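You operate a simulated robot arm through the tools that you are given. There is no shell and no other tool.

You run a simulated robot arm. Do the job below in one go: nothing can be reset, and whatever is moved stays where it is left.

TASK
Band cleats 2 and 4 and stow the yellow line under both.
Fine: new bands from the band rack, card from the green work mat; lay it back there.

Only the result counts: the job must be done as asked and must still hold three seconds after the hand-in. Knocking over, shifting, dropping, spilling or breaking anything else fails it.

THE ROBOT
A 7-joint arm with a fingered hand on a trunk, on a base that drives. Base frame: it is fixed to the floor where the robot stands at the start and does not move with it; the origin is under the middle of the robot, x ahead of it, y to its left, z up. Readings come in cm, rad, newtons and seconds.
Its first joint turns from -1.204 to 3.002 rad. Places, roughly: blue line card, red line card, yellow line card [175, -100, 100]; cleat 2 of the stow board [200, -110, 90]; cleat 4 of the stow board [190, -110, 90]; green work mat [170, -110, 90]. Payload 5 kg.
Tool frame: the origin (TCP) lies between the finger pads and is the grasp point; the fingertips stand 3.2 cm ahead of it; z points along the fingers, y is the line along which they close. The gripper opens to 16 cm. The gripper's body begins 8.9 cm behind the TCP. The gripper is a hand of 3 fingers: y runs from the thumb to the fingers, the wrist lies at [0, 0, -25.2] in the tool frame.
Orientation is that of the tool frame in the base frame, as a unit quaternion [w, x, y, z]. With the fingers straight down and closing along the base's y, the tool's x points along the base's -x, its y along +y and its z along -z.

THE INTERFACE
- The arm moves only by the tool play_rows. Its argument "deltas" is a list of rows, each a list of 6 numbers: the shift along the base's x, y, z in cm, then the turn, a rotation vector about the base's x, y, z in rad. In form: [[dx, dy, dz, ax, ay, az], ...]. A call has 1 to 20 rows; each row is the pose to reach, as a shift and turn from the pose commanded when the call began. A row lasts 0.2 s, in which the tool goes at most 5 cm and 0.15 rad; a call with a longer step from one row to the next is refused whole. Where a pose cannot be reached the arm comes as near as it can. A force on the tool above 40 N (or 10 N above the force at the start of the call, whichever is more), or a blocked arm, ends the call early, and 0.2 s more pass. In this call time passes only in rows, and 0.2 s behind the last. The reply holds the time, the measured pose of the TCP, the force on the tool along the base axes, the opening and the grip force, in the units named above and with some noise, with the torque about the TCP (base axes, N m) and any sound that the robot's microphone picked up, and new pictures: "pictures" is both (left out), scene, wrist or none.
- Cameras (640 x 400 px; columns grow to the right, rows downward): "scene" is now at [14.15, 1.12, 138.69]; the picture's right is [0.15, -0.99, -0.00], its down [-0.32, -0.05, -0.95] and it looks along [0.94, 0.14, -0.32] (base axes); focal length 290 px, centre (320, 200). "wrist" rides on the gripper at [6.5, -0.4, -11.6] in the tool frame; the picture's right is [0.06, 1.00, 0.00], its down [-0.87, 0.05, -0.49] and it looks along [-0.49, 0.03, 0.87] (tool axes); focal length 261 px, centre (320, 200). There is no depth. A picture from a camera that has moved, and an enlarged one, comes with that camera's place and axes in the base frame and with its lens.
- slide_trunk(by): slides the trunk up (or, below 0, down) by that many cm; the arm and the scene camera ride with it, the base frame stays. It gives what a move gives, with no picture.
- drive_base(legs): drives the robot by 1 to 6 legs, each [ahead, left, turn to the left] in cm, cm and rad, along the robot's own axes; the way and the turn of a leg run together, so that a leg with both is an arc; at most 150 cm and 3.142 rad a leg. The arm and the cameras ride along, it lands a little off, and it stops where it bumps. It gives what a move gives, and a new picture of the scene camera.
- curl_fingers(finger1, finger2, thumb_bend): sets how far each is bent, from 0 (flat) to 1 (curled in); at 0.3 the hand is open as for a grip, at 0.7 the pads meet at the TCP. One left out holds its place. A second passes; each finger stops where it meets its share of the squeeze, and holds until it gets a number again. It is the only way to open and close the hand. It gives what a move gives, with no picture; readings hold the bend of each and the force on the fingers (four entries, about 0 where the hand has none), thumb and palm.
- aim_head(pan, tilt): turns the head with the scene camera to pan (to the left, within 1.501 rad either way) and tilt (down, from -0.506 to 1.204), counted from straight ahead of the robot. It gives what a move gives, and a new picture of the scene camera.
- zoom(camera, box): a new picture of the part [left, top, right, bottom] of that camera's present view, enlarged. No time passes.
- close_job(): hands the job in; it is judged then, once.

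Places have to be worked out from the pictures, the camera data and where the tool is seen. Open the gripper and draw the arm clear of the work before you hand the job in, unless the task says otherwise.

The tools are called after "Call:" by a JSON object that holds its "name" and its "arguments". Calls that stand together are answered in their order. play_rows: Moves the arm, as the interface text tells. Its arguments: {"type":"object","properties":{"deltas":{"type":"array"},"pictures":{"type":"string","enum":["both","scene","wrist","none"]}},"required":["deltas"]} The other tools are called the same way: slide_trunk (by) slides the trunk up or down; curl_fingers (finger1, finger2, thumb_bend) moves the fingers one by one; drive_base (legs) drives the base; aim_head (pan, tilt) turns the head that bears the scene camera; zoom (camera, box) takes an enlarged picture of a part of a camera's view; close_job () hands the job in.

At the start:

```text
time: 0.0
tool_pos: [67.31, 1.85, 120.59]
ee_rot: [0.0, 0.0, 1.0, -0.001]
force: [-0.6, 0.5, -0.1]
ft_torque: [0.0, 0.01, 0.01]
width: 15.99
grasp_force: 0.0
shape: jaw
bend: [0.3, 0.3, 0.3]
finger forces: [0.0, 0.1, 0.0, 0.0, 0.0, 0.0]
trunk travel left (down, up): [-52.5, 41.5]
robot x, y, heading: [-0.08, 0.07, 0.003]
head pan, tilt: [0.148, 0.326]
```

scene: 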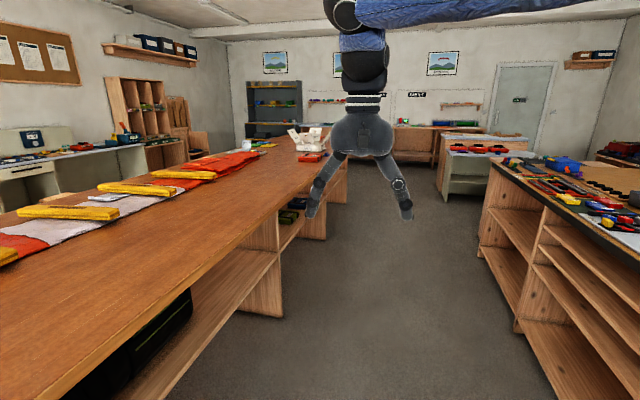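
wrist: 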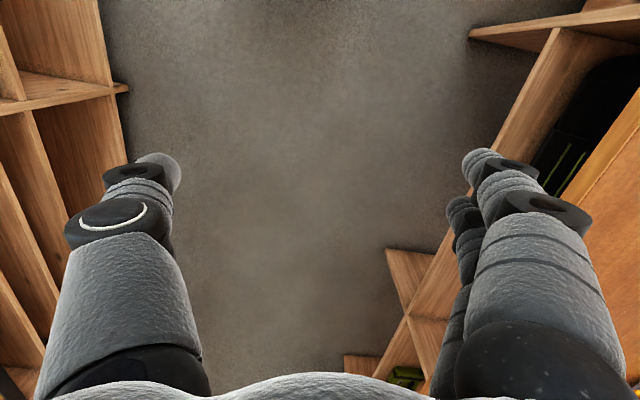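

The newest picture shows a workshop with benches; the stow board and mat should lie ahead and to the right, around [190, -110, 90]. I turn the head that way to look first.

Call:
{"name": "aim_head", "arguments": {"pan": -0.55, "tilt": 0.3}}

```text
time: 1.1
tool_pos: [67.34, 1.94, 120.53]
ee_rot: [0.0, 0.0, 1.0, 0.0]
force: [-0.2, -0.1, -0.5]
ft_torque: [-0.02, -0.03, 0.0]
width: 16.0
grasp_force: 0.2
shape: jaw
bend: [0.3, 0.3, 0.3]
finger forces: [0.0, 0.1, 0.0, 0.0, 0.0, 0.0]
trunk travel left (down, up): [-52.5, 41.5]
robot x, y, heading: [-0.0, 0.12, 0.004]
head pan, tilt: [-0.55, 0.3]
camera scene: at [12.89, -5.13, 138.93], right [-0.52, -0.85, 0.0], down [-0.25, 0.15, -0.96], along [0.81, -0.5, -0.3], focal length 290 px, centre (320, 200)
```

scene: 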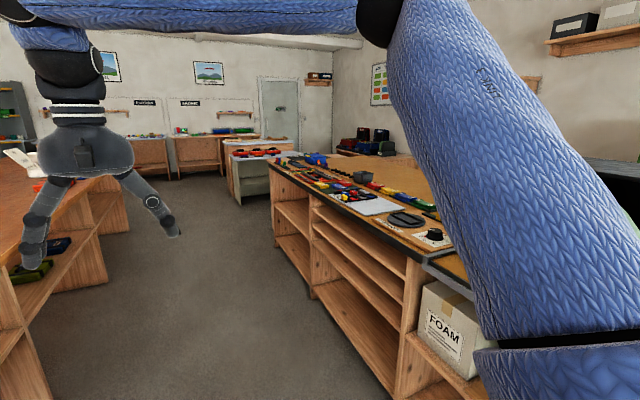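

The right-hand bench carries the work. I zoom on it to make out the board, rack and cards.

Call:
{"name": "zoom", "arguments": {"camera": "scene", "box": [240, 130, 480, 280]}}

Call:
{"name": "zoom", "arguments": {"camera": "scene", "box": [260, 145, 360, 207]}}

```text
2.67 times, centred on (360, 205) of scene
camera zoom: at [12.89, -5.13, 138.93], right [-0.52, -0.85, 0.0], down [-0.25, 0.15, -0.96], along [0.81, -0.5, -0.3], focal length 772 px, centre (213, 187)
```

zoom: 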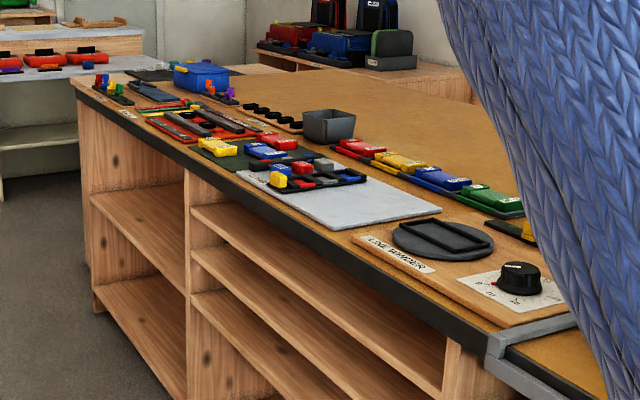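

```text
6.40 times, centred on (310, 176) of scene
camera zoom: at [12.89, -5.13, 138.93], right [-0.52, -0.85, 0.0], down [-0.25, 0.15, -0.96], along [0.81, -0.5, -0.3], focal length 1854 px, centre (384, 354)
```

zoom: 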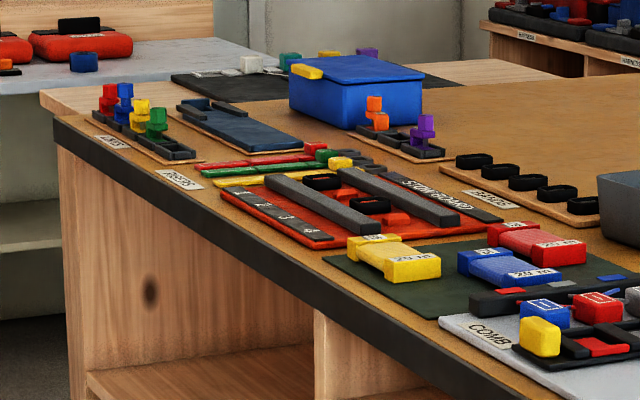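

The bench front edge runs at about y = -93, with the board, band rack and the cards on a green mat near x 165-200. I drive ahead along the free aisle, then turn to face the bench.

Call:
{"name": "drive_base", "arguments": {"legs": [[120, 0, 0]]}}

Call:
{"name": "aim_head", "arguments": {"pan": -1.1, "tilt": 0.45}}

```text
time: 7.1
tool_pos: [186.96, 1.48, 120.54]
ee_rot: [0.0, 0.001, 1.0, 0.0]
force: [0.0, -0.8, 0.4]
ft_torque: [-0.02, 0.0, 0.04]
width: 15.99
grasp_force: 0.1
shape: jaw
bend: [0.3, 0.3, 0.3]
finger forces: [0.1, 0.1, 0.0, 0.0, 0.1, 0.0]
trunk travel left (down, up): [-52.5, 41.5]
robot x, y, heading: [119.45, -0.24, -0.009]
head pan, tilt: [-0.55, 0.3]
camera scene: at [132.59, -5.36, 138.93], right [-0.53, -0.85, 0.0], down [-0.25, 0.16, -0.96], along [0.81, -0.5, -0.3], focal length 290 px, centre (320, 200)
```

scene: 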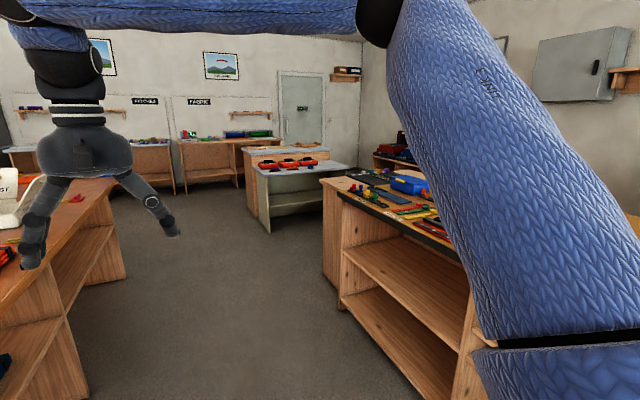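

```text
time: 8.1
tool_pos: [187.02, 1.51, 120.59]
ee_rot: [-0.001, 0.002, 1.0, -0.001]
force: [0.9, 0.5, -0.7]
ft_torque: [0.04, -0.01, -0.03]
width: 15.99
grasp_force: 0.0
shape: jaw
bend: [0.3, 0.3, 0.3]
finger forces: [0.1, 0.0, 0.1, 0.0, 0.0, 0.1]
trunk travel left (down, up): [-52.5, 41.5]
robot x, y, heading: [120.0, 0.01, -0.001]
head pan, tilt: [-1.1, 0.45]
camera scene: at [128.75, -8.66, 137.54], right [-0.89, -0.45, 0.0], down [-0.2, 0.39, -0.9], along [0.41, -0.8, -0.44], focal length 290 px, centre (320, 200)
```

scene: 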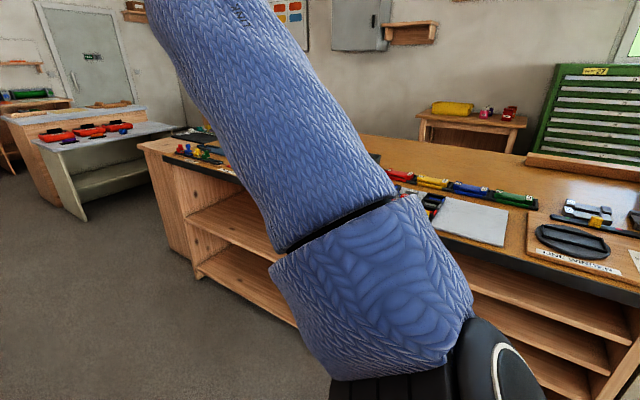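

The upper arm blocks the view to the right. I drive further ahead and turn right to face the bench, keeping well back from its edge.

Call:
{"name": "drive_base", "arguments": {"legs": [[66, 0, 0], [0, 0, -1.57]]}}

Call:
{"name": "aim_head", "arguments": {"pan": 0.0, "tilt": 0.5}}

```text
time: 15.6
tool_pos: [189.01, -67.34, 120.56]
ee_rot: [-0.001, 0.699, 0.715, 0.0]
force: [0.2, 0.0, -0.1]
ft_torque: [-0.03, -0.02, 0.01]
width: 15.97
grasp_force: 0.0
shape: jaw
bend: [0.3, 0.3, 0.3]
finger forces: [0.1, 0.0, 0.0, 0.0, 0.1, 0.1]
trunk travel left (down, up): [-52.5, 41.5]
robot x, y, heading: [185.56, -0.34, -1.553]
head pan, tilt: [-1.1, 0.45]
camera scene: at [177.61, -9.79, 137.54], right [-0.47, 0.88, 0.0], down [0.38, 0.21, -0.9], along [-0.79, -0.43, -0.44], focal length 290 px, centre (320, 200)
```

scene: 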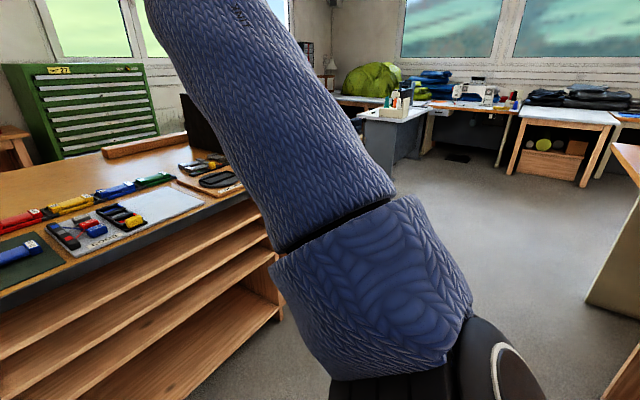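

```text
time: 16.9
tool_pos: [189.01, -67.48, 120.64]
ee_rot: [0.0, 0.7, 0.714, -0.001]
force: [0.4, 0.1, 0.3]
ft_torque: [0.01, 0.0, 0.01]
width: 15.98
grasp_force: 0.1
shape: jaw
bend: [0.3, 0.3, 0.3]
finger forces: [0.0, 0.1, 0.1, 0.0, 0.0, 0.0]
trunk travel left (down, up): [-52.5, 41.5]
robot x, y, heading: [185.9, -0.38, -1.556]
head pan, tilt: [0.0, 0.499]
camera scene: at [185.91, -14.55, 137.1], right [-1.0, -0.02, 0.0], down [-0.01, 0.48, -0.88], along [0.02, -0.88, -0.48], focal length 290 px, centre (320, 200)
```

scene: 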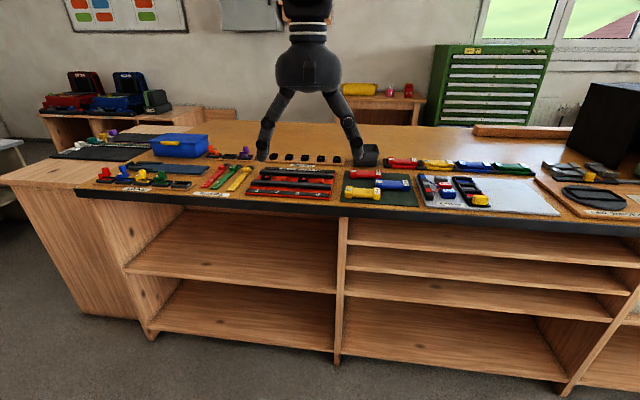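

Now I have an open view of the bench. I zoom in on the board, the rack and the mat.

Call:
{"name": "zoom", "arguments": {"camera": "scene", "box": [80, 130, 260, 215]}}

Call:
{"name": "zoom", "arguments": {"camera": "scene", "box": [230, 140, 400, 215]}}

Call:
{"name": "zoom", "arguments": {"camera": "scene", "box": [370, 140, 570, 220]}}

```text
3.56 times, centred on (170, 172) of scene
camera zoom: at [185.91, -14.55, 137.1], right [-1.0, -0.02, 0.0], down [-0.01, 0.48, -0.88], along [0.02, -0.88, -0.48], focal length 1030 px, centre (853, 298)
```

zoom: 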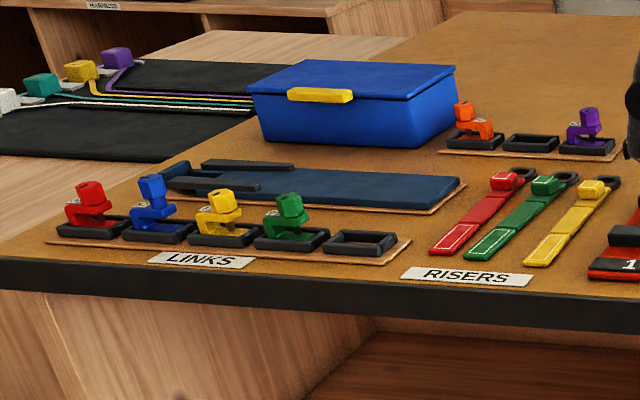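

```text
3.76 times, centred on (315, 178) of scene
camera zoom: at [185.91, -14.55, 137.1], right [-1.0, -0.02, 0.0], down [-0.01, 0.48, -0.88], along [0.02, -0.88, -0.48], focal length 1090 px, centre (339, 285)
```

zoom: 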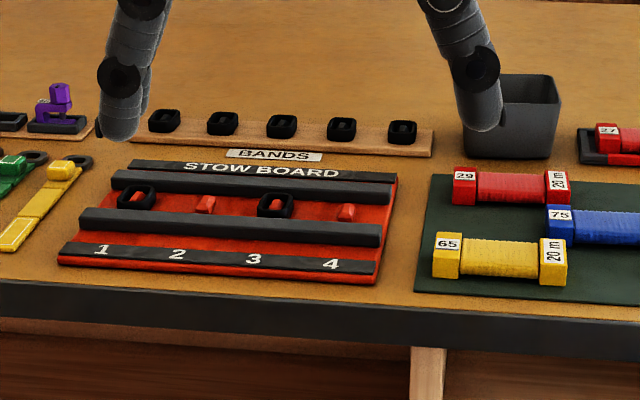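

```text
3.20 times, centred on (470, 180) of scene
camera zoom: at [185.91, -14.55, 137.1], right [-1.0, -0.02, 0.0], down [-0.01, 0.48, -0.88], along [0.02, -0.88, -0.48], focal length 927 px, centre (-160, 264)
```

zoom: 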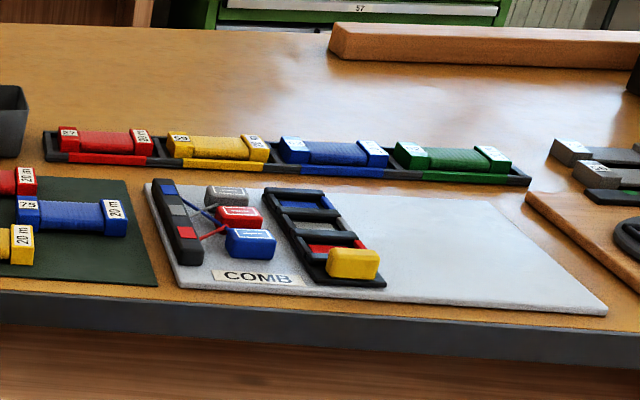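

Cleats 1 and 3 already carry bands; 2 and 4 are bare red cleats. The rack with five black bands lies at about y = -137, and the yellow card (no. 65) on the green mat at about [173, -103]. I drive closer so everything is within reach.

Call:
{"name": "drive_base", "arguments": {"legs": [[44, 0, 0]]}}

Call:
{"name": "aim_head", "arguments": {"pan": 0.0, "tilt": 0.75}}

```text
time: 19.6
tool_pos: [190.19, -111.46, 120.5]
ee_rot: [-0.001, 0.699, 0.715, 0.001]
force: [0.2, -0.3, -0.1]
ft_torque: [0.02, 0.0, 0.05]
width: 15.99
grasp_force: 0.1
shape: jaw
bend: [0.3, 0.3, 0.3]
finger forces: [0.0, 0.0, 0.0, 0.0, 0.0, 0.1]
trunk travel left (down, up): [-52.5, 41.5]
robot x, y, heading: [186.53, -44.34, -1.549]
head pan, tilt: [0.0, 0.499]
camera scene: at [186.93, -58.64, 137.08], right [-1.0, -0.02, 0.0], down [-0.01, 0.48, -0.88], along [0.02, -0.88, -0.48], focal length 290 px, centre (320, 200)
```

scene: 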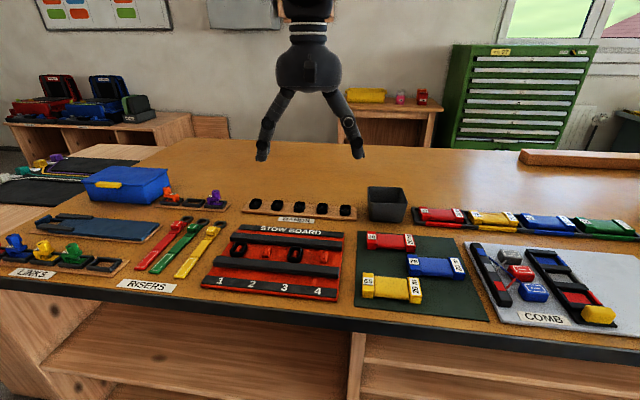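

```text
time: 20.3
tool_pos: [190.23, -111.39, 120.68]
ee_rot: [0.001, 0.699, 0.715, -0.001]
force: [0.3, 0.0, 0.2]
ft_torque: [0.0, -0.01, -0.01]
width: 16.0
grasp_force: 0.1
shape: jaw
bend: [0.3, 0.3, 0.3]
finger forces: [0.0, 0.0, 0.1, 0.0, 0.0, 0.0]
trunk travel left (down, up): [-52.5, 41.5]
robot x, y, heading: [186.82, -44.0, -1.545]
head pan, tilt: [0.0, 0.75]
camera scene: at [186.91, -57.74, 134.9], right [-1.0, -0.02, 0.0], down [-0.02, 0.68, -0.73], along [0.02, -0.73, -0.68], focal length 290 px, centre (320, 200)
```

scene: 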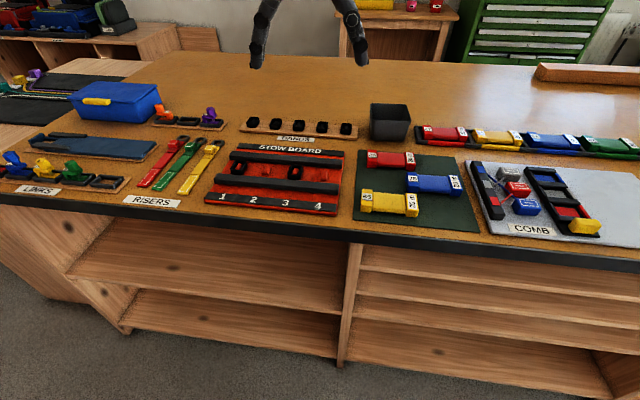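

Standing at about [186.8, -44]. I zoom on the board, the bands and the cards for detail.

Call:
{"name": "zoom", "arguments": {"camera": "scene", "box": [195, 135, 355, 220]}}

Call:
{"name": "zoom", "arguments": {"camera": "scene", "box": [230, 105, 420, 150]}}

Call:
{"name": "zoom", "arguments": {"camera": "scene", "box": [345, 140, 485, 235]}}

Call:
{"name": "play_rows", "arguments": {"deltas": [[0, 0, 0, 0, 0, 0]], "pictures": "wrist"}}

```text
4.00 times, centred on (275, 178) of scene
camera zoom: at [186.91, -57.74, 134.9], right [-1.0, -0.02, 0.0], down [-0.02, 0.68, -0.73], along [0.02, -0.73, -0.68], focal length 1159 px, centre (500, 290)
```

zoom: 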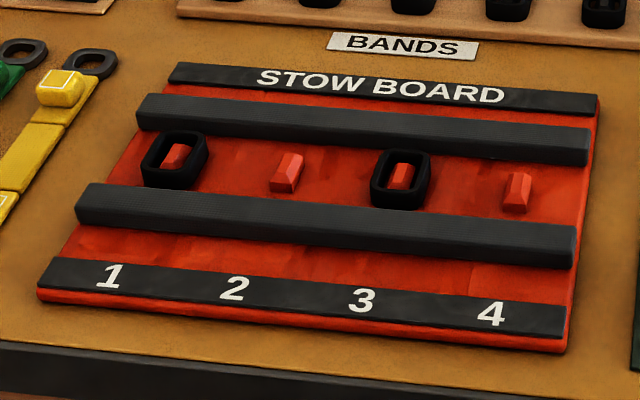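

```text
3.37 times, centred on (325, 128) of scene
camera zoom: at [186.91, -57.74, 134.9], right [-1.0, -0.02, 0.0], down [-0.02, 0.68, -0.73], along [0.02, -0.73, -0.68], focal length 976 px, centre (303, 444)
```

zoom: 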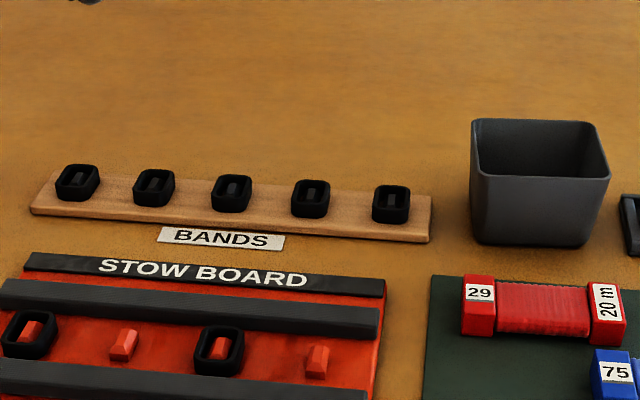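

```text
4.21 times, centred on (415, 188) of scene
camera zoom: at [186.91, -57.74, 134.9], right [-1.0, -0.02, 0.0], down [-0.02, 0.68, -0.73], along [0.02, -0.73, -0.68], focal length 1220 px, centre (-80, 253)
```

zoom: 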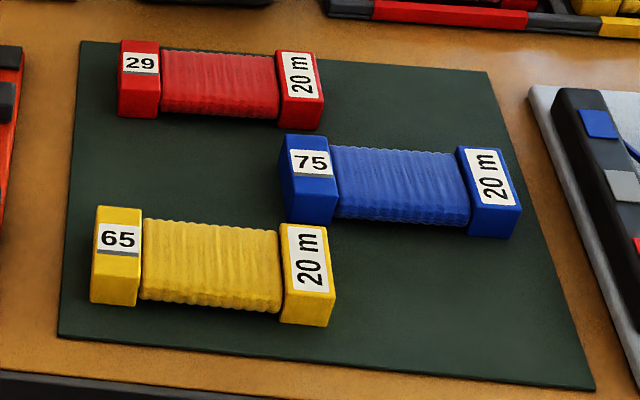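

```text
time: 20.7
tool_pos: [190.17, -111.37, 120.58]
ee_rot: [0.0, 0.7, 0.715, -0.001]
force: [0.3, 0.0, -0.2]
ft_torque: [-0.03, 0.01, 0.01]
width: 16.0
grasp_force: 0.1
shape: jaw
bend: [0.3, 0.3, 0.3]
finger forces: [0.1, 0.0, 0.1, 0.1, 0.1, 0.0]
trunk travel left (down, up): [-52.5, 41.5]
robot x, y, heading: [186.42, -44.28, -1.546]
head pan, tilt: [0.0, 0.75]
camera wrist: at [189.77, -104.83, 132.19], right [1.0, 0.09, 0.0], down [0.07, -0.87, 0.49], along [0.04, -0.49, -0.87], focal length 261 px, centre (320, 200)
```

wrist: 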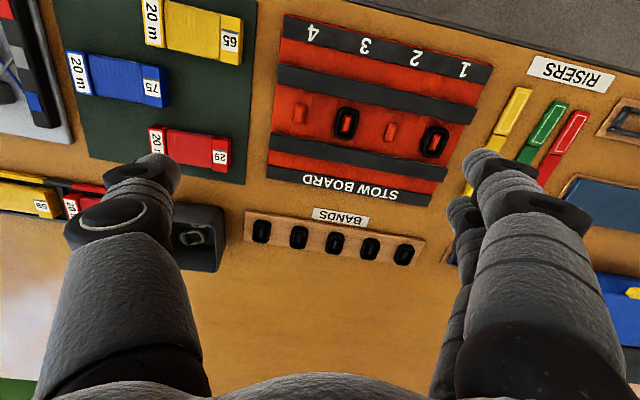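

Bands sit on pegs on the rack; the grey bin holds something that looks like a used band. I zoom with the wrist camera to see the cleats, bands and yellow card closer.

Call:
{"name": "zoom", "arguments": {"camera": "wrist", "box": [230, 0, 490, 270]}}

Call:
{"name": "zoom", "arguments": {"camera": "wrist", "box": [60, 0, 260, 190]}}

Call:
{"name": "aim_head", "arguments": {"pan": 0.25, "tilt": 0.0}}

```text
1.48 times, centred on (360, 135) of wrist
camera zoom: at [189.77, -104.83, 132.19], right [1.0, 0.09, 0.0], down [0.07, -0.87, 0.49], along [0.04, -0.49, -0.87], focal length 386 px, centre (261, 296)
```

zoom: 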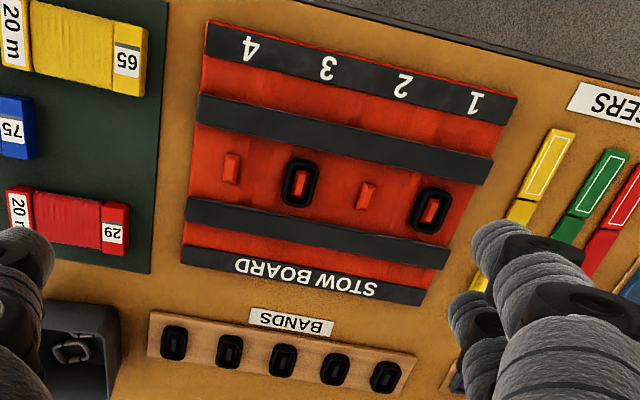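

```text
2.11 times, centred on (160, 95) of wrist
camera zoom: at [189.77, -104.83, 132.19], right [1.0, 0.09, 0.0], down [0.07, -0.87, 0.49], along [0.04, -0.49, -0.87], focal length 549 px, centre (657, 421)
```

zoom: 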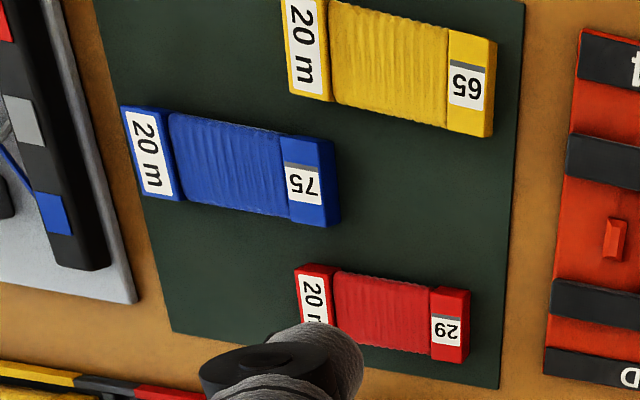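

```text
time: 21.8
tool_pos: [190.27, -111.49, 120.63]
ee_rot: [0.0, 0.699, 0.715, 0.0]
force: [-1.1, -0.3, -0.1]
ft_torque: [-0.02, 0.01, -0.02]
width: 15.99
grasp_force: 0.0
shape: jaw
bend: [0.3, 0.3, 0.3]
finger forces: [0.0, 0.0, 0.1, 0.0, 0.0, 0.0]
trunk travel left (down, up): [-52.5, 41.5]
robot x, y, heading: [186.85, -43.71, -1.546]
head pan, tilt: [0.25, 0.0]
camera scene: at [189.14, -58.12, 141.7], right [-0.96, -0.27, 0.0], down [0.0, 0.0, -1.0], along [0.27, -0.96, 0.0], focal length 290 px, centre (320, 200)
```

scene: 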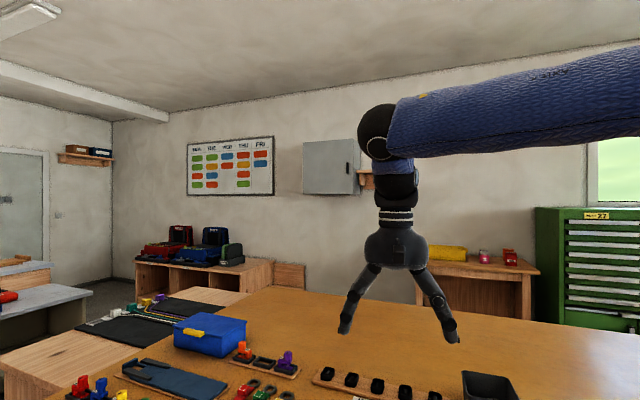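

The wall chart is only a schedule, so I rely on the board itself: cleats spaced about 7 cm, cleat 4 near [187.4, -112.5], cleat 2 near [201.5, -114], board and rack turned about -0.1 rad. I move the base 8 cm closer so the rack (y about -136) is comfortably in reach, then aim the head down.

Call:
{"name": "drive_base", "arguments": {"legs": [[8, 0, 0]]}}

Call:
{"name": "aim_head", "arguments": {"pan": 0.0, "tilt": 0.85}}

```text
time: 22.9
tool_pos: [190.37, -119.51, 120.45]
ee_rot: [-0.001, 0.699, 0.715, 0.001]
force: [0.2, -0.4, -0.2]
ft_torque: [0.07, -0.04, 0.0]
width: 16.0
grasp_force: 0.1
shape: jaw
bend: [0.3, 0.3, 0.3]
finger forces: [0.0, 0.0, 0.0, 0.0, 0.1, 0.0]
trunk travel left (down, up): [-52.5, 41.5]
robot x, y, heading: [186.84, -51.98, -1.55]
head pan, tilt: [0.25, 0.0]
camera scene: at [189.34, -66.21, 141.69], right [-0.96, -0.27, 0.0], down [0.0, 0.0, -1.0], along [0.27, -0.96, 0.0], focal length 290 px, centre (320, 200)
```

scene: 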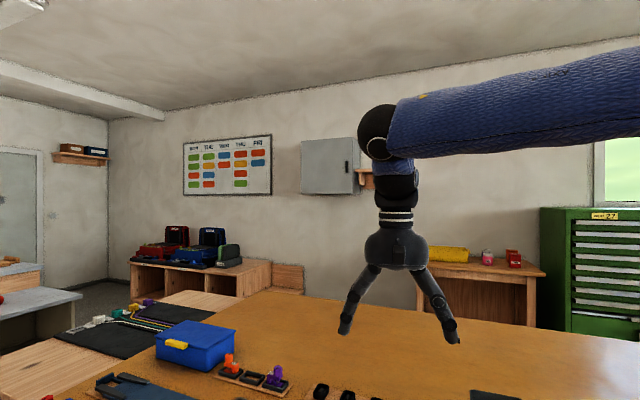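

```text
time: 24.0
tool_pos: [190.33, -119.32, 120.46]
ee_rot: [0.0, 0.7, 0.715, 0.0]
force: [0.7, 0.0, -0.5]
ft_torque: [-0.02, -0.01, 0.01]
width: 15.96
grasp_force: 0.0
shape: jaw
bend: [0.3, 0.3, 0.3]
finger forces: [0.0, 0.0, 0.1, 0.0, 0.0, 0.0]
trunk travel left (down, up): [-52.5, 41.5]
robot x, y, heading: [187.15, -51.97, -1.549]
head pan, tilt: [0.0, 0.85]
camera scene: at [187.09, -65.18, 134.1], right [-1.0, -0.02, 0.0], down [-0.02, 0.75, -0.66], along [0.02, -0.66, -0.75], focal length 290 px, centre (320, 200)
```

scene: 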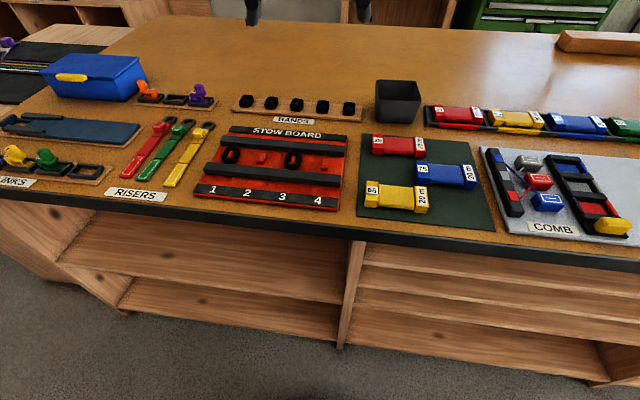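

Robot at about [187, -52]. I bring the tool down above the band rack to see the bands close with the wrist camera.

Call:
{"name": "play_rows", "arguments": {"deltas": [[-0.5, -2.5, -3, 0, 0, -0.03], [-1, -5, -6, 0, 0, -0.06], [-1.5, -7.5, -9, 0, 0, -0.09], [-2, -10, -12, 0, 0, -0.12]]}}

```text
time: 25.0
tool_pos: [188.3, -129.4, 108.52]
ee_rot: [-0.001, 0.74, 0.672, 0.0]
force: [0.2, -0.1, -0.9]
ft_torque: [-0.02, 0.0, 0.0]
width: 16.0
grasp_force: 0.1
shape: jaw
bend: [0.3, 0.3, 0.3]
finger forces: [0.1, 0.0, 0.1, 0.0, 0.0, 0.0]
trunk travel left (down, up): [-52.5, 41.5]
robot x, y, heading: [187.01, -52.15, -1.546]
head pan, tilt: [0.0, 0.85]
camera scene: at [187.07, -65.27, 134.09], right [-1.0, -0.02, 0.0], down [-0.02, 0.75, -0.66], along [0.02, -0.66, -0.75], focal length 290 px, centre (320, 200)
camera wrist: at [188.69, -122.85, 120.12], right [1.0, -0.03, 0.0], down [-0.03, -0.87, 0.49], along [-0.02, -0.49, -0.87], focal length 261 px, centre (320, 200)
```

scene: 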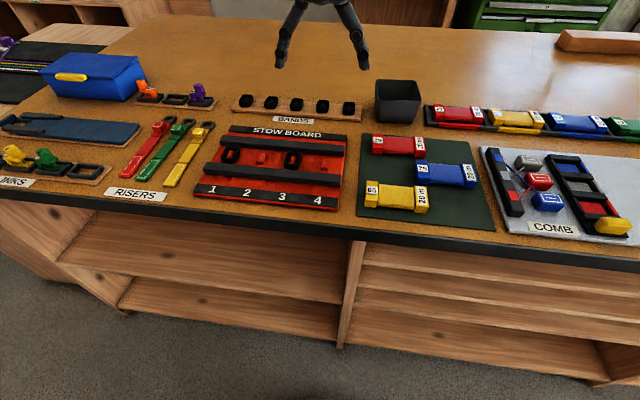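
wrist: 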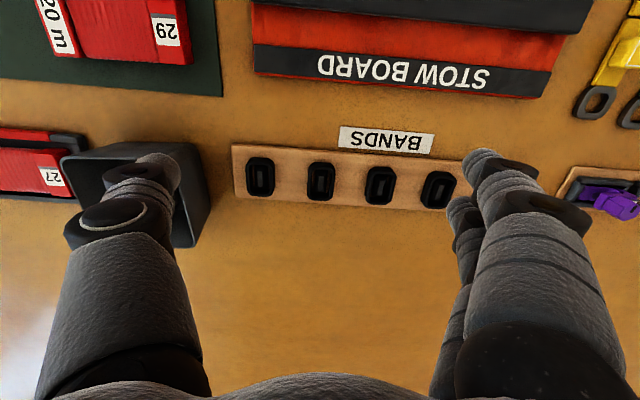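

The bands are clear: about [181.1, -135.2], [188.3, -135.9], [195.2, -136.6], [202.2, -137.5] at z≈92. I zoom to see their shape and the pegs.

Call:
{"name": "zoom", "arguments": {"camera": "wrist", "box": [220, 115, 480, 225]}}

Call:
{"name": "zoom", "arguments": {"camera": "scene", "box": [190, 85, 370, 215]}}

```text
2.46 times, centred on (350, 170) of wrist
camera zoom: at [188.69, -122.85, 120.12], right [1.0, -0.03, 0.0], down [-0.03, -0.87, 0.49], along [-0.02, -0.49, -0.87], focal length 642 px, centre (246, 274)
```

zoom: 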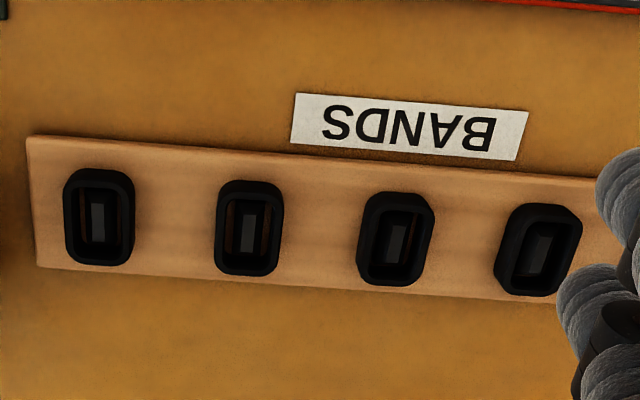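

```text
3.08 times, centred on (280, 150) of scene
camera zoom: at [187.07, -65.27, 134.09], right [-1.0, -0.02, 0.0], down [-0.02, 0.75, -0.66], along [0.02, -0.66, -0.75], focal length 891 px, centre (443, 354)
```

zoom: 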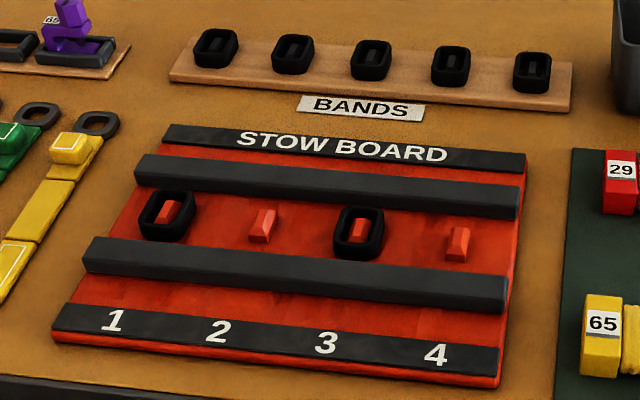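

The bands are oblong rings, about 3.2 × 4.3 cm outside, around slim pegs. I close the hand partway to learn how wide it opens at that bend, with a wrist picture.

Call:
{"name": "curl_fingers", "arguments": {"finger1": 0.55, "finger2": 0.55, "thumb_bend": 0.55}}

Call:
{"name": "play_rows", "arguments": {"deltas": [[0, 0, 0, 0, 0, 0]], "pictures": "both"}}

Call:
{"name": "zoom", "arguments": {"camera": "scene", "box": [240, 0, 400, 100]}}

```text
time: 26.0
tool_pos: [188.4, -129.31, 108.5]
ee_rot: [0.0, 0.74, 0.673, 0.0]
force: [-1.1, 0.2, -0.1]
ft_torque: [0.01, 0.02, 0.0]
width: 6.78
grasp_force: 0.1
shape: fingers
bend: [0.55, 0.55, 0.55]
finger forces: [0.0, 0.1, 0.0, 0.1, 0.1, 0.0]
trunk travel left (down, up): [-52.5, 41.5]
robot x, y, heading: [186.87, -52.03, -1.549]
head pan, tilt: [0.0, 0.85]
```

```text
time: 26.4
tool_pos: [188.37, -129.27, 108.65]
ee_rot: [0.0, 0.741, 0.672, 0.001]
force: [1.0, 1.1, -0.1]
ft_torque: [0.01, 0.01, 0.02]
width: 6.8
grasp_force: 0.1
shape: fingers
bend: [0.55, 0.55, 0.55]
finger forces: [0.0, 0.0, 0.0, 0.1, 0.0, 0.0]
trunk travel left (down, up): [-52.5, 41.5]
robot x, y, heading: [186.87, -52.06, -1.547]
head pan, tilt: [0.0, 0.85]
camera scene: at [187.09, -65.17, 134.1], right [-1.0, -0.02, 0.0], down [-0.02, 0.75, -0.66], along [0.02, -0.66, -0.75], focal length 290 px, centre (320, 200)
camera wrist: at [188.72, -122.73, 120.19], right [1.0, -0.03, 0.0], down [-0.03, -0.87, 0.49], along [-0.02, -0.49, -0.87], focal length 261 px, centre (320, 200)
```

scene: 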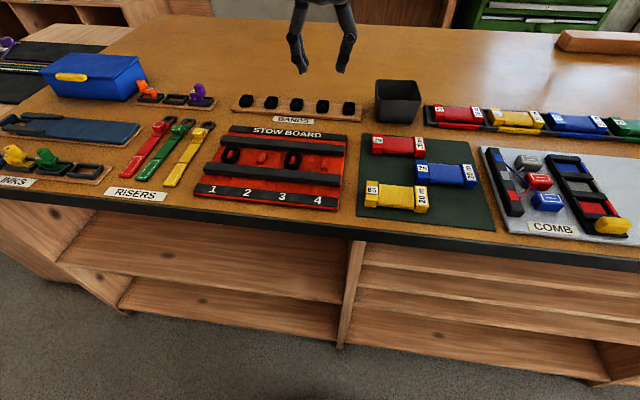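
wrist: 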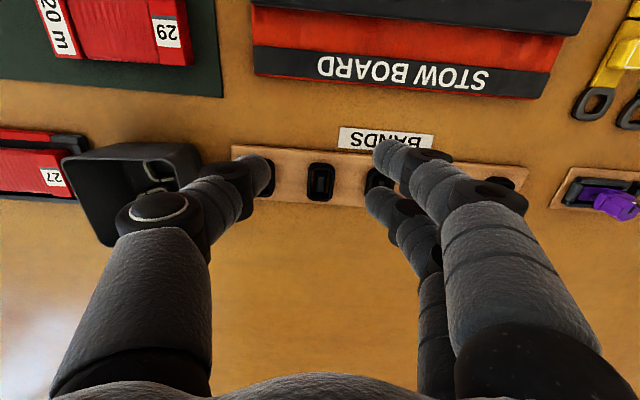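

```text
4.00 times, centred on (320, 50) of scene
camera zoom: at [187.09, -65.17, 134.1], right [-1.0, -0.02, 0.0], down [-0.02, 0.75, -0.66], along [0.02, -0.66, -0.75], focal length 1159 px, centre (320, 800)
```

zoom: 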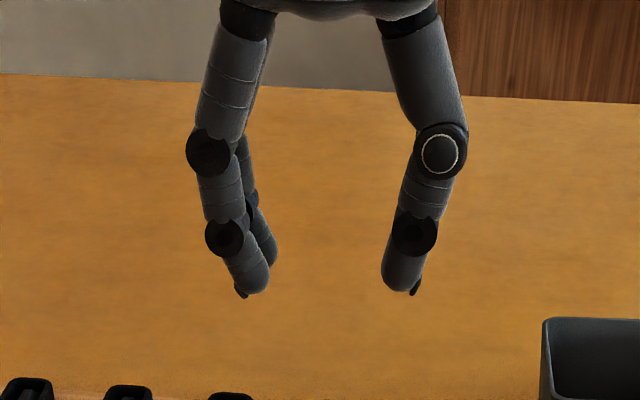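

At bend 0.55 the opening is 6.8 cm with tips about 3.3 cm below the TCP; two fingers on +x side, thumb on -x. I narrow slightly and move over band 2 at about [188.3, -136.2], still 5 cm above it, for a closer fix.

Call:
{"name": "curl_fingers", "arguments": {"finger1": 0.57, "finger2": 0.57, "thumb_bend": 0.57}}

Call:
{"name": "play_rows", "arguments": {"deltas": [[0, -2.5, -2.5, 0, 0, -0.01], [0, -4.9, -5, 0, 0, -0.02], [0, -6.9, -8.5, 0, 0, -0.02]], "pictures": "both"}}

Call:
{"name": "zoom", "arguments": {"camera": "wrist", "box": [220, 100, 420, 225]}}

Call:
{"name": "zoom", "arguments": {"camera": "scene", "box": [230, 30, 390, 130]}}

```text
time: 27.4
tool_pos: [188.4, -129.23, 108.54]
ee_rot: [0.0, 0.74, 0.673, 0.0]
force: [-1.1, 0.4, -0.1]
ft_torque: [0.01, -0.03, -0.02]
width: 6.39
grasp_force: 0.1
shape: fingers
bend: [0.56, 0.56, 0.56]
finger forces: [0.0, 0.0, 0.0, 0.1, 0.0, 0.1]
trunk travel left (down, up): [-52.5, 41.5]
robot x, y, heading: [186.59, -52.27, -1.547]
head pan, tilt: [0.0, 0.85]
```

```text
time: 28.2
tool_pos: [188.28, -136.28, 99.75]
ee_rot: [-0.001, 0.747, 0.664, 0.001]
force: [0.0, 0.0, -0.6]
ft_torque: [0.04, 0.0, -0.03]
width: 6.34
grasp_force: 0.0
shape: fingers
bend: [0.56, 0.56, 0.56]
finger forces: [0.0, 0.1, 0.0, 0.1, 0.0, 0.1]
trunk travel left (down, up): [-52.5, 41.5]
robot x, y, heading: [187.0, -51.88, -1.546]
head pan, tilt: [0.0, 0.85]
camera scene: at [187.05, -65.37, 134.08], right [-1.0, -0.02, 0.0], down [-0.02, 0.75, -0.66], along [0.02, -0.66, -0.75], focal length 290 px, centre (320, 200)
camera wrist: at [188.81, -129.73, 111.46], right [1.0, -0.06, 0.0], down [-0.05, -0.87, 0.49], along [-0.03, -0.49, -0.87], focal length 261 px, centre (320, 200)
```

scene: 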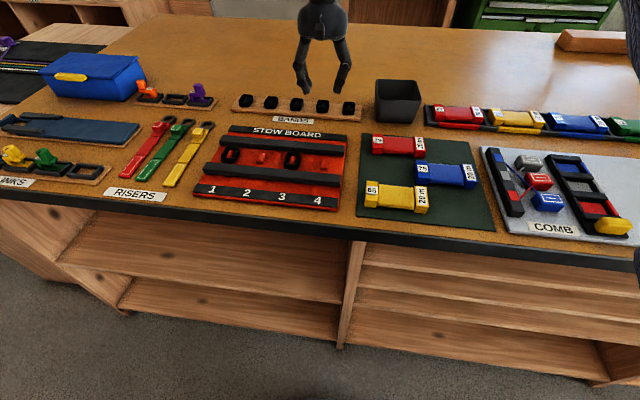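
wrist: 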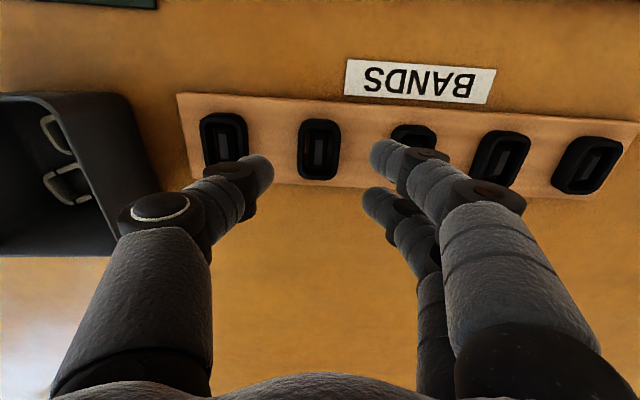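

```text
3.20 times, centred on (320, 162) of wrist
camera zoom: at [188.81, -129.73, 111.46], right [1.0, -0.06, 0.0], down [-0.05, -0.87, 0.49], along [-0.03, -0.49, -0.87], focal length 834 px, centre (320, 320)
```

zoom: 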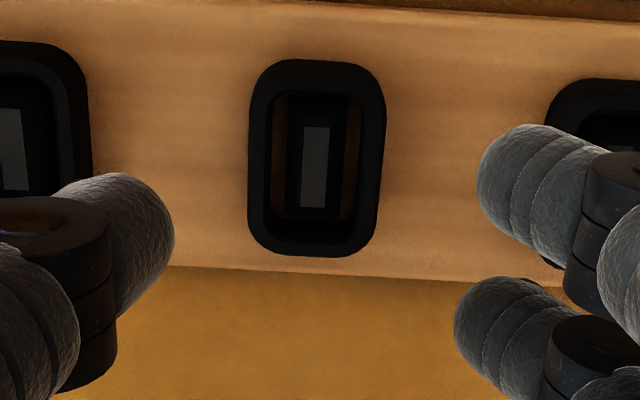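

```text
4.00 times, centred on (310, 80) of scene
camera zoom: at [187.05, -65.37, 134.08], right [-1.0, -0.02, 0.0], down [-0.02, 0.75, -0.66], along [0.02, -0.66, -0.75], focal length 1159 px, centre (360, 680)
```

zoom: 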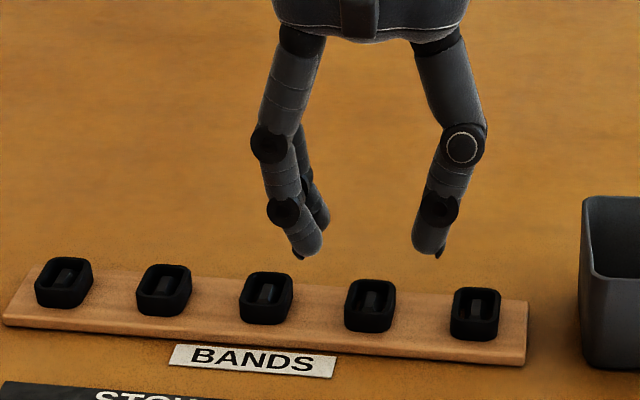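

Band 2's ring centre is at about [188.3, -136.3], roughly 3.25 × 4.4 × 1.7 cm, top at about z 92.4; used grey bands are in the bin. I am aligned, so I lower straight down to a TCP height of about 95.2 and look.

Call:
{"name": "play_rows", "arguments": {"deltas": [[0, 0, -1.5, 0, 0, 0], [0, 0, -3, 0, 0, 0], [0, 0, -4.5, 0, 0, 0]], "pictures": "both"}}

Call:
{"name": "zoom", "arguments": {"camera": "wrist", "box": [220, 100, 420, 225]}}

Call:
{"name": "zoom", "arguments": {"camera": "scene", "box": [260, 50, 380, 125]}}

```text
time: 29.0
tool_pos: [188.29, -136.14, 95.41]
ee_rot: [0.0, 0.748, 0.664, 0.002]
force: [0.1, 0.3, -0.1]
ft_torque: [0.02, 0.0, 0.01]
width: 6.38
grasp_force: 0.0
shape: fingers
bend: [0.56, 0.56, 0.56]
finger forces: [0.0, 0.0, 0.0, 0.0, 0.0, 0.0]
trunk travel left (down, up): [-52.5, 41.5]
robot x, y, heading: [187.25, -52.2, -1.544]
head pan, tilt: [0.0, 0.85]
camera scene: at [187.06, -65.27, 134.09], right [-1.0, -0.02, 0.0], down [-0.02, 0.75, -0.66], along [0.02, -0.66, -0.75], focal length 290 px, centre (320, 200)
camera wrist: at [188.78, -129.65, 107.05], right [1.0, -0.05, 0.0], down [-0.05, -0.87, 0.49], along [-0.03, -0.49, -0.87], focal length 261 px, centre (320, 200)
```

scene: 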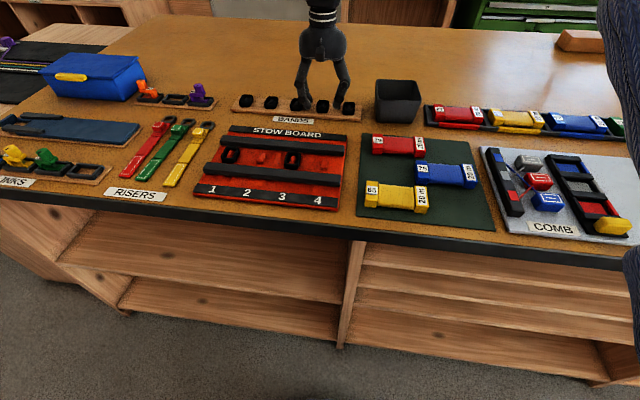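
wrist: 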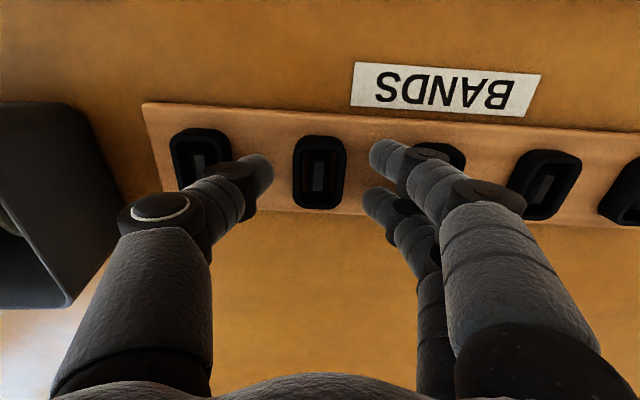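

```text
3.20 times, centred on (320, 162) of wrist
camera zoom: at [188.78, -129.65, 107.05], right [1.0, -0.05, 0.0], down [-0.05, -0.87, 0.49], along [-0.03, -0.49, -0.87], focal length 834 px, centre (320, 320)
```

zoom: 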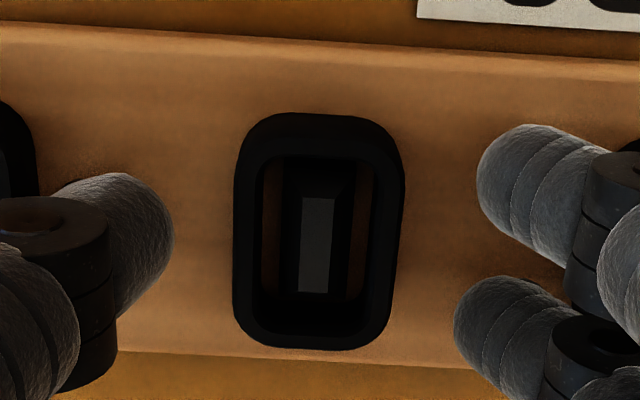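

```text
5.33 times, centred on (320, 88) of scene
camera zoom: at [187.06, -65.27, 134.09], right [-1.0, -0.02, 0.0], down [-0.02, 0.75, -0.66], along [0.02, -0.66, -0.75], focal length 1545 px, centre (320, 800)
```

zoom: 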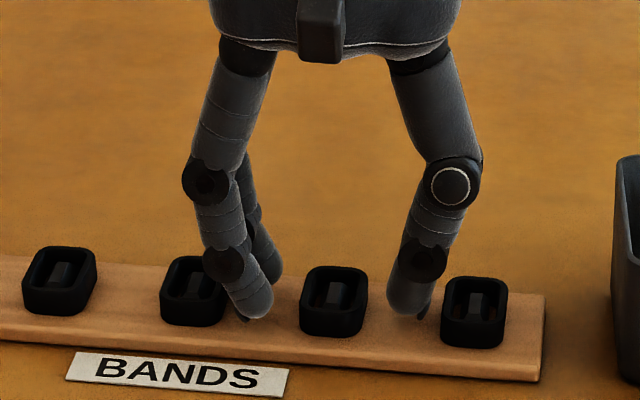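

The tips hang about 0.7 cm above the plank on either side of band 2, well centred. I lower 0.5 cm more and close gently.

Call:
{"name": "play_rows", "arguments": {"deltas": [[0, -0.1, -0.5, 0, 0, 0]], "pictures": "none"}}

Call:
{"name": "curl_fingers", "arguments": {"finger1": 0.65, "finger2": 0.65, "thumb_bend": 0.65}}

Call:
{"name": "zoom", "arguments": {"camera": "scene", "box": [260, 50, 380, 125]}}

Call:
{"name": "zoom", "arguments": {"camera": "wrist", "box": [220, 100, 420, 225]}}

```text
time: 29.4
tool_pos: [188.35, -136.26, 95.09]
ee_rot: [0.001, 0.747, 0.664, 0.0]
force: [0.0, -0.4, -0.1]
ft_torque: [0.01, -0.02, 0.01]
width: 6.38
grasp_force: 0.1
shape: fingers
bend: [0.56, 0.56, 0.56]
finger forces: [0.0, 0.1, 0.0, 0.1, 0.1, 0.2]
trunk travel left (down, up): [-52.5, 41.5]
robot x, y, heading: [186.6, -52.08, -1.548]
head pan, tilt: [0.0, 0.85]
```

```text
time: 30.4
tool_pos: [188.29, -136.27, 95.13]
ee_rot: [0.0, 0.747, 0.664, 0.0]
force: [-0.7, -0.3, 0.5]
ft_torque: [-0.01, 0.03, 0.02]
width: 3.81
grasp_force: 4.3
shape: fingers
bend: [0.63, 0.63, 0.63]
finger forces: [2.3, 2.2, 0.0, 0.0, 4.6, 0.0]
trunk travel left (down, up): [-52.5, 41.5]
robot x, y, heading: [186.89, -51.76, -1.544]
head pan, tilt: [0.0, 0.85]
```

```text
5.33 times, centred on (320, 88) of scene
camera zoom: at [187.09, -65.18, 134.1], right [-1.0, -0.02, 0.0], down [-0.02, 0.75, -0.66], along [0.02, -0.66, -0.75], focal length 1545 px, centre (320, 800)
```

zoom: 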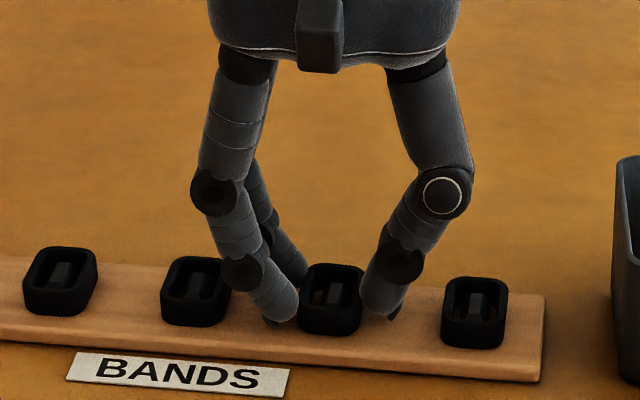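

```text
3.20 times, centred on (320, 162) of wrist
camera zoom: at [188.85, -129.69, 106.67], right [1.0, -0.05, 0.0], down [-0.05, -0.87, 0.49], along [-0.03, -0.49, -0.87], focal length 834 px, centre (320, 320)
```

zoom: 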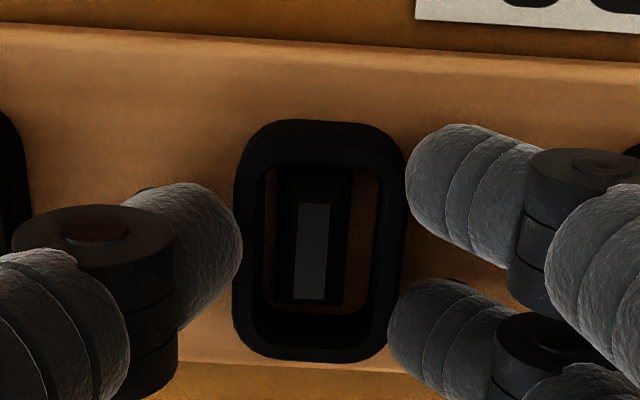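

All three digits press the ring (about 4.5 N each way). I squeeze slightly more and lift 4 cm straight up.

Call:
{"name": "curl_fingers", "arguments": {"finger1": 0.68, "finger2": 0.68, "thumb_bend": 0.68}}

Call:
{"name": "play_rows", "arguments": {"deltas": [[0, 0, 0.7, 0, 0, 0], [0, 0, 1.5, 0, 0, 0], [0, 0, 2.7, 0, 0, 0], [0, 0, 4, 0, 0, 0], [0, 0, 5, 0, 0, 0]], "pictures": "both"}}

Call:
{"name": "zoom", "arguments": {"camera": "scene", "box": [260, 50, 380, 125]}}

Call:
{"name": "zoom", "arguments": {"camera": "wrist", "box": [220, 100, 420, 225]}}

```text
time: 31.4
tool_pos: [188.36, -136.2, 94.97]
ee_rot: [-0.001, 0.747, 0.665, 0.0]
force: [0.0, -0.9, -0.5]
ft_torque: [0.0, -0.01, -0.01]
width: 3.67
grasp_force: 9.3
shape: fingers
bend: [0.64, 0.64, 0.65]
finger forces: [4.8, 4.7, 0.1, 0.1, 9.5, 0.0]
trunk travel left (down, up): [-52.5, 41.5]
robot x, y, heading: [186.55, -51.97, -1.546]
head pan, tilt: [0.0, 0.85]
```

```text
time: 32.6
tool_pos: [188.31, -136.2, 100.0]
ee_rot: [0.0, 0.747, 0.665, -0.001]
force: [-0.1, 0.4, 0.4]
ft_torque: [0.0, 0.02, -0.02]
width: 3.66
grasp_force: 9.7
shape: fingers
bend: [0.64, 0.64, 0.65]
finger forces: [4.8, 4.7, 0.0, 0.1, 9.5, 0.0]
trunk travel left (down, up): [-52.5, 41.5]
robot x, y, heading: [186.69, -52.07, -1.547]
head pan, tilt: [0.0, 0.85]
camera scene: at [187.1, -65.15, 134.1], right [-1.0, -0.02, 0.0], down [-0.02, 0.75, -0.66], along [0.02, -0.66, -0.75], focal length 290 px, centre (320, 200)
camera wrist: at [188.89, -129.74, 111.69], right [1.0, -0.05, 0.0], down [-0.05, -0.87, 0.49], along [-0.03, -0.49, -0.87], focal length 261 px, centre (320, 200)
```

scene: 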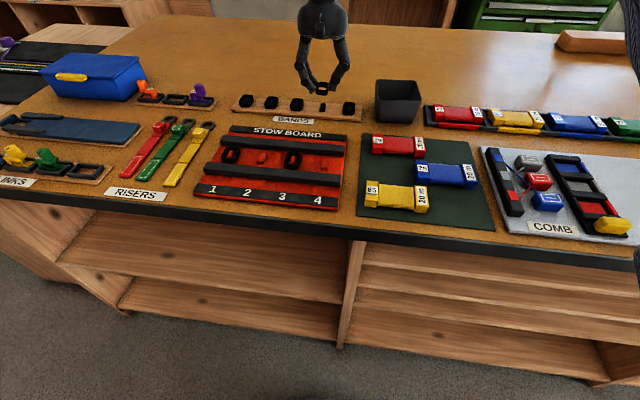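
wrist: 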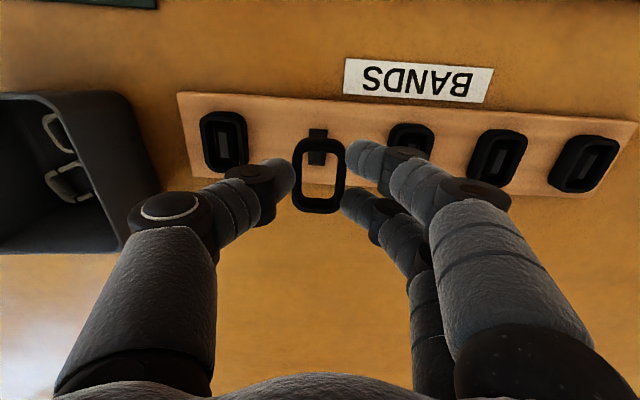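

```text
5.33 times, centred on (320, 88) of scene
camera zoom: at [187.1, -65.15, 134.1], right [-1.0, -0.02, 0.0], down [-0.02, 0.75, -0.66], along [0.02, -0.66, -0.75], focal length 1545 px, centre (320, 800)
```

zoom: 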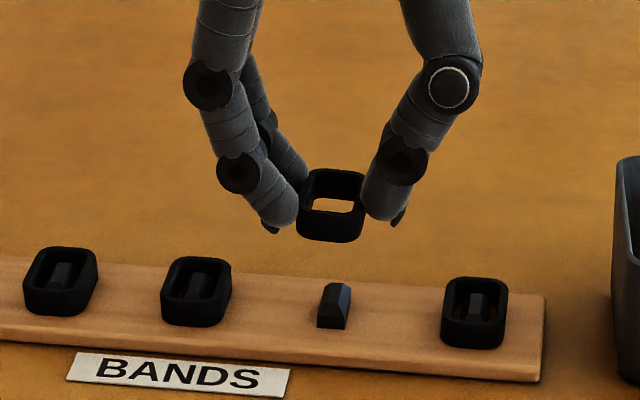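

```text
3.20 times, centred on (320, 162) of wrist
camera zoom: at [188.89, -129.74, 111.69], right [1.0, -0.05, 0.0], down [-0.05, -0.87, 0.49], along [-0.03, -0.49, -0.87], focal length 834 px, centre (320, 320)
```

zoom: 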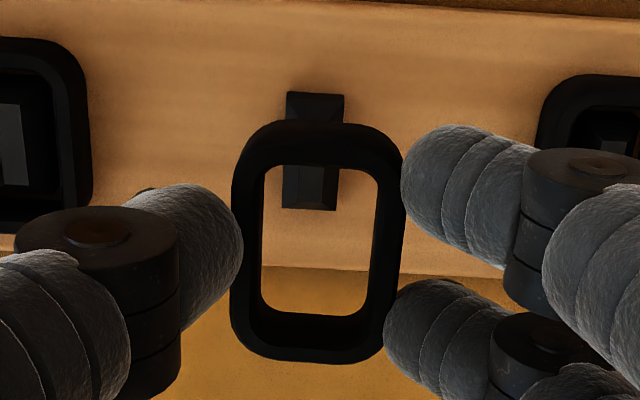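

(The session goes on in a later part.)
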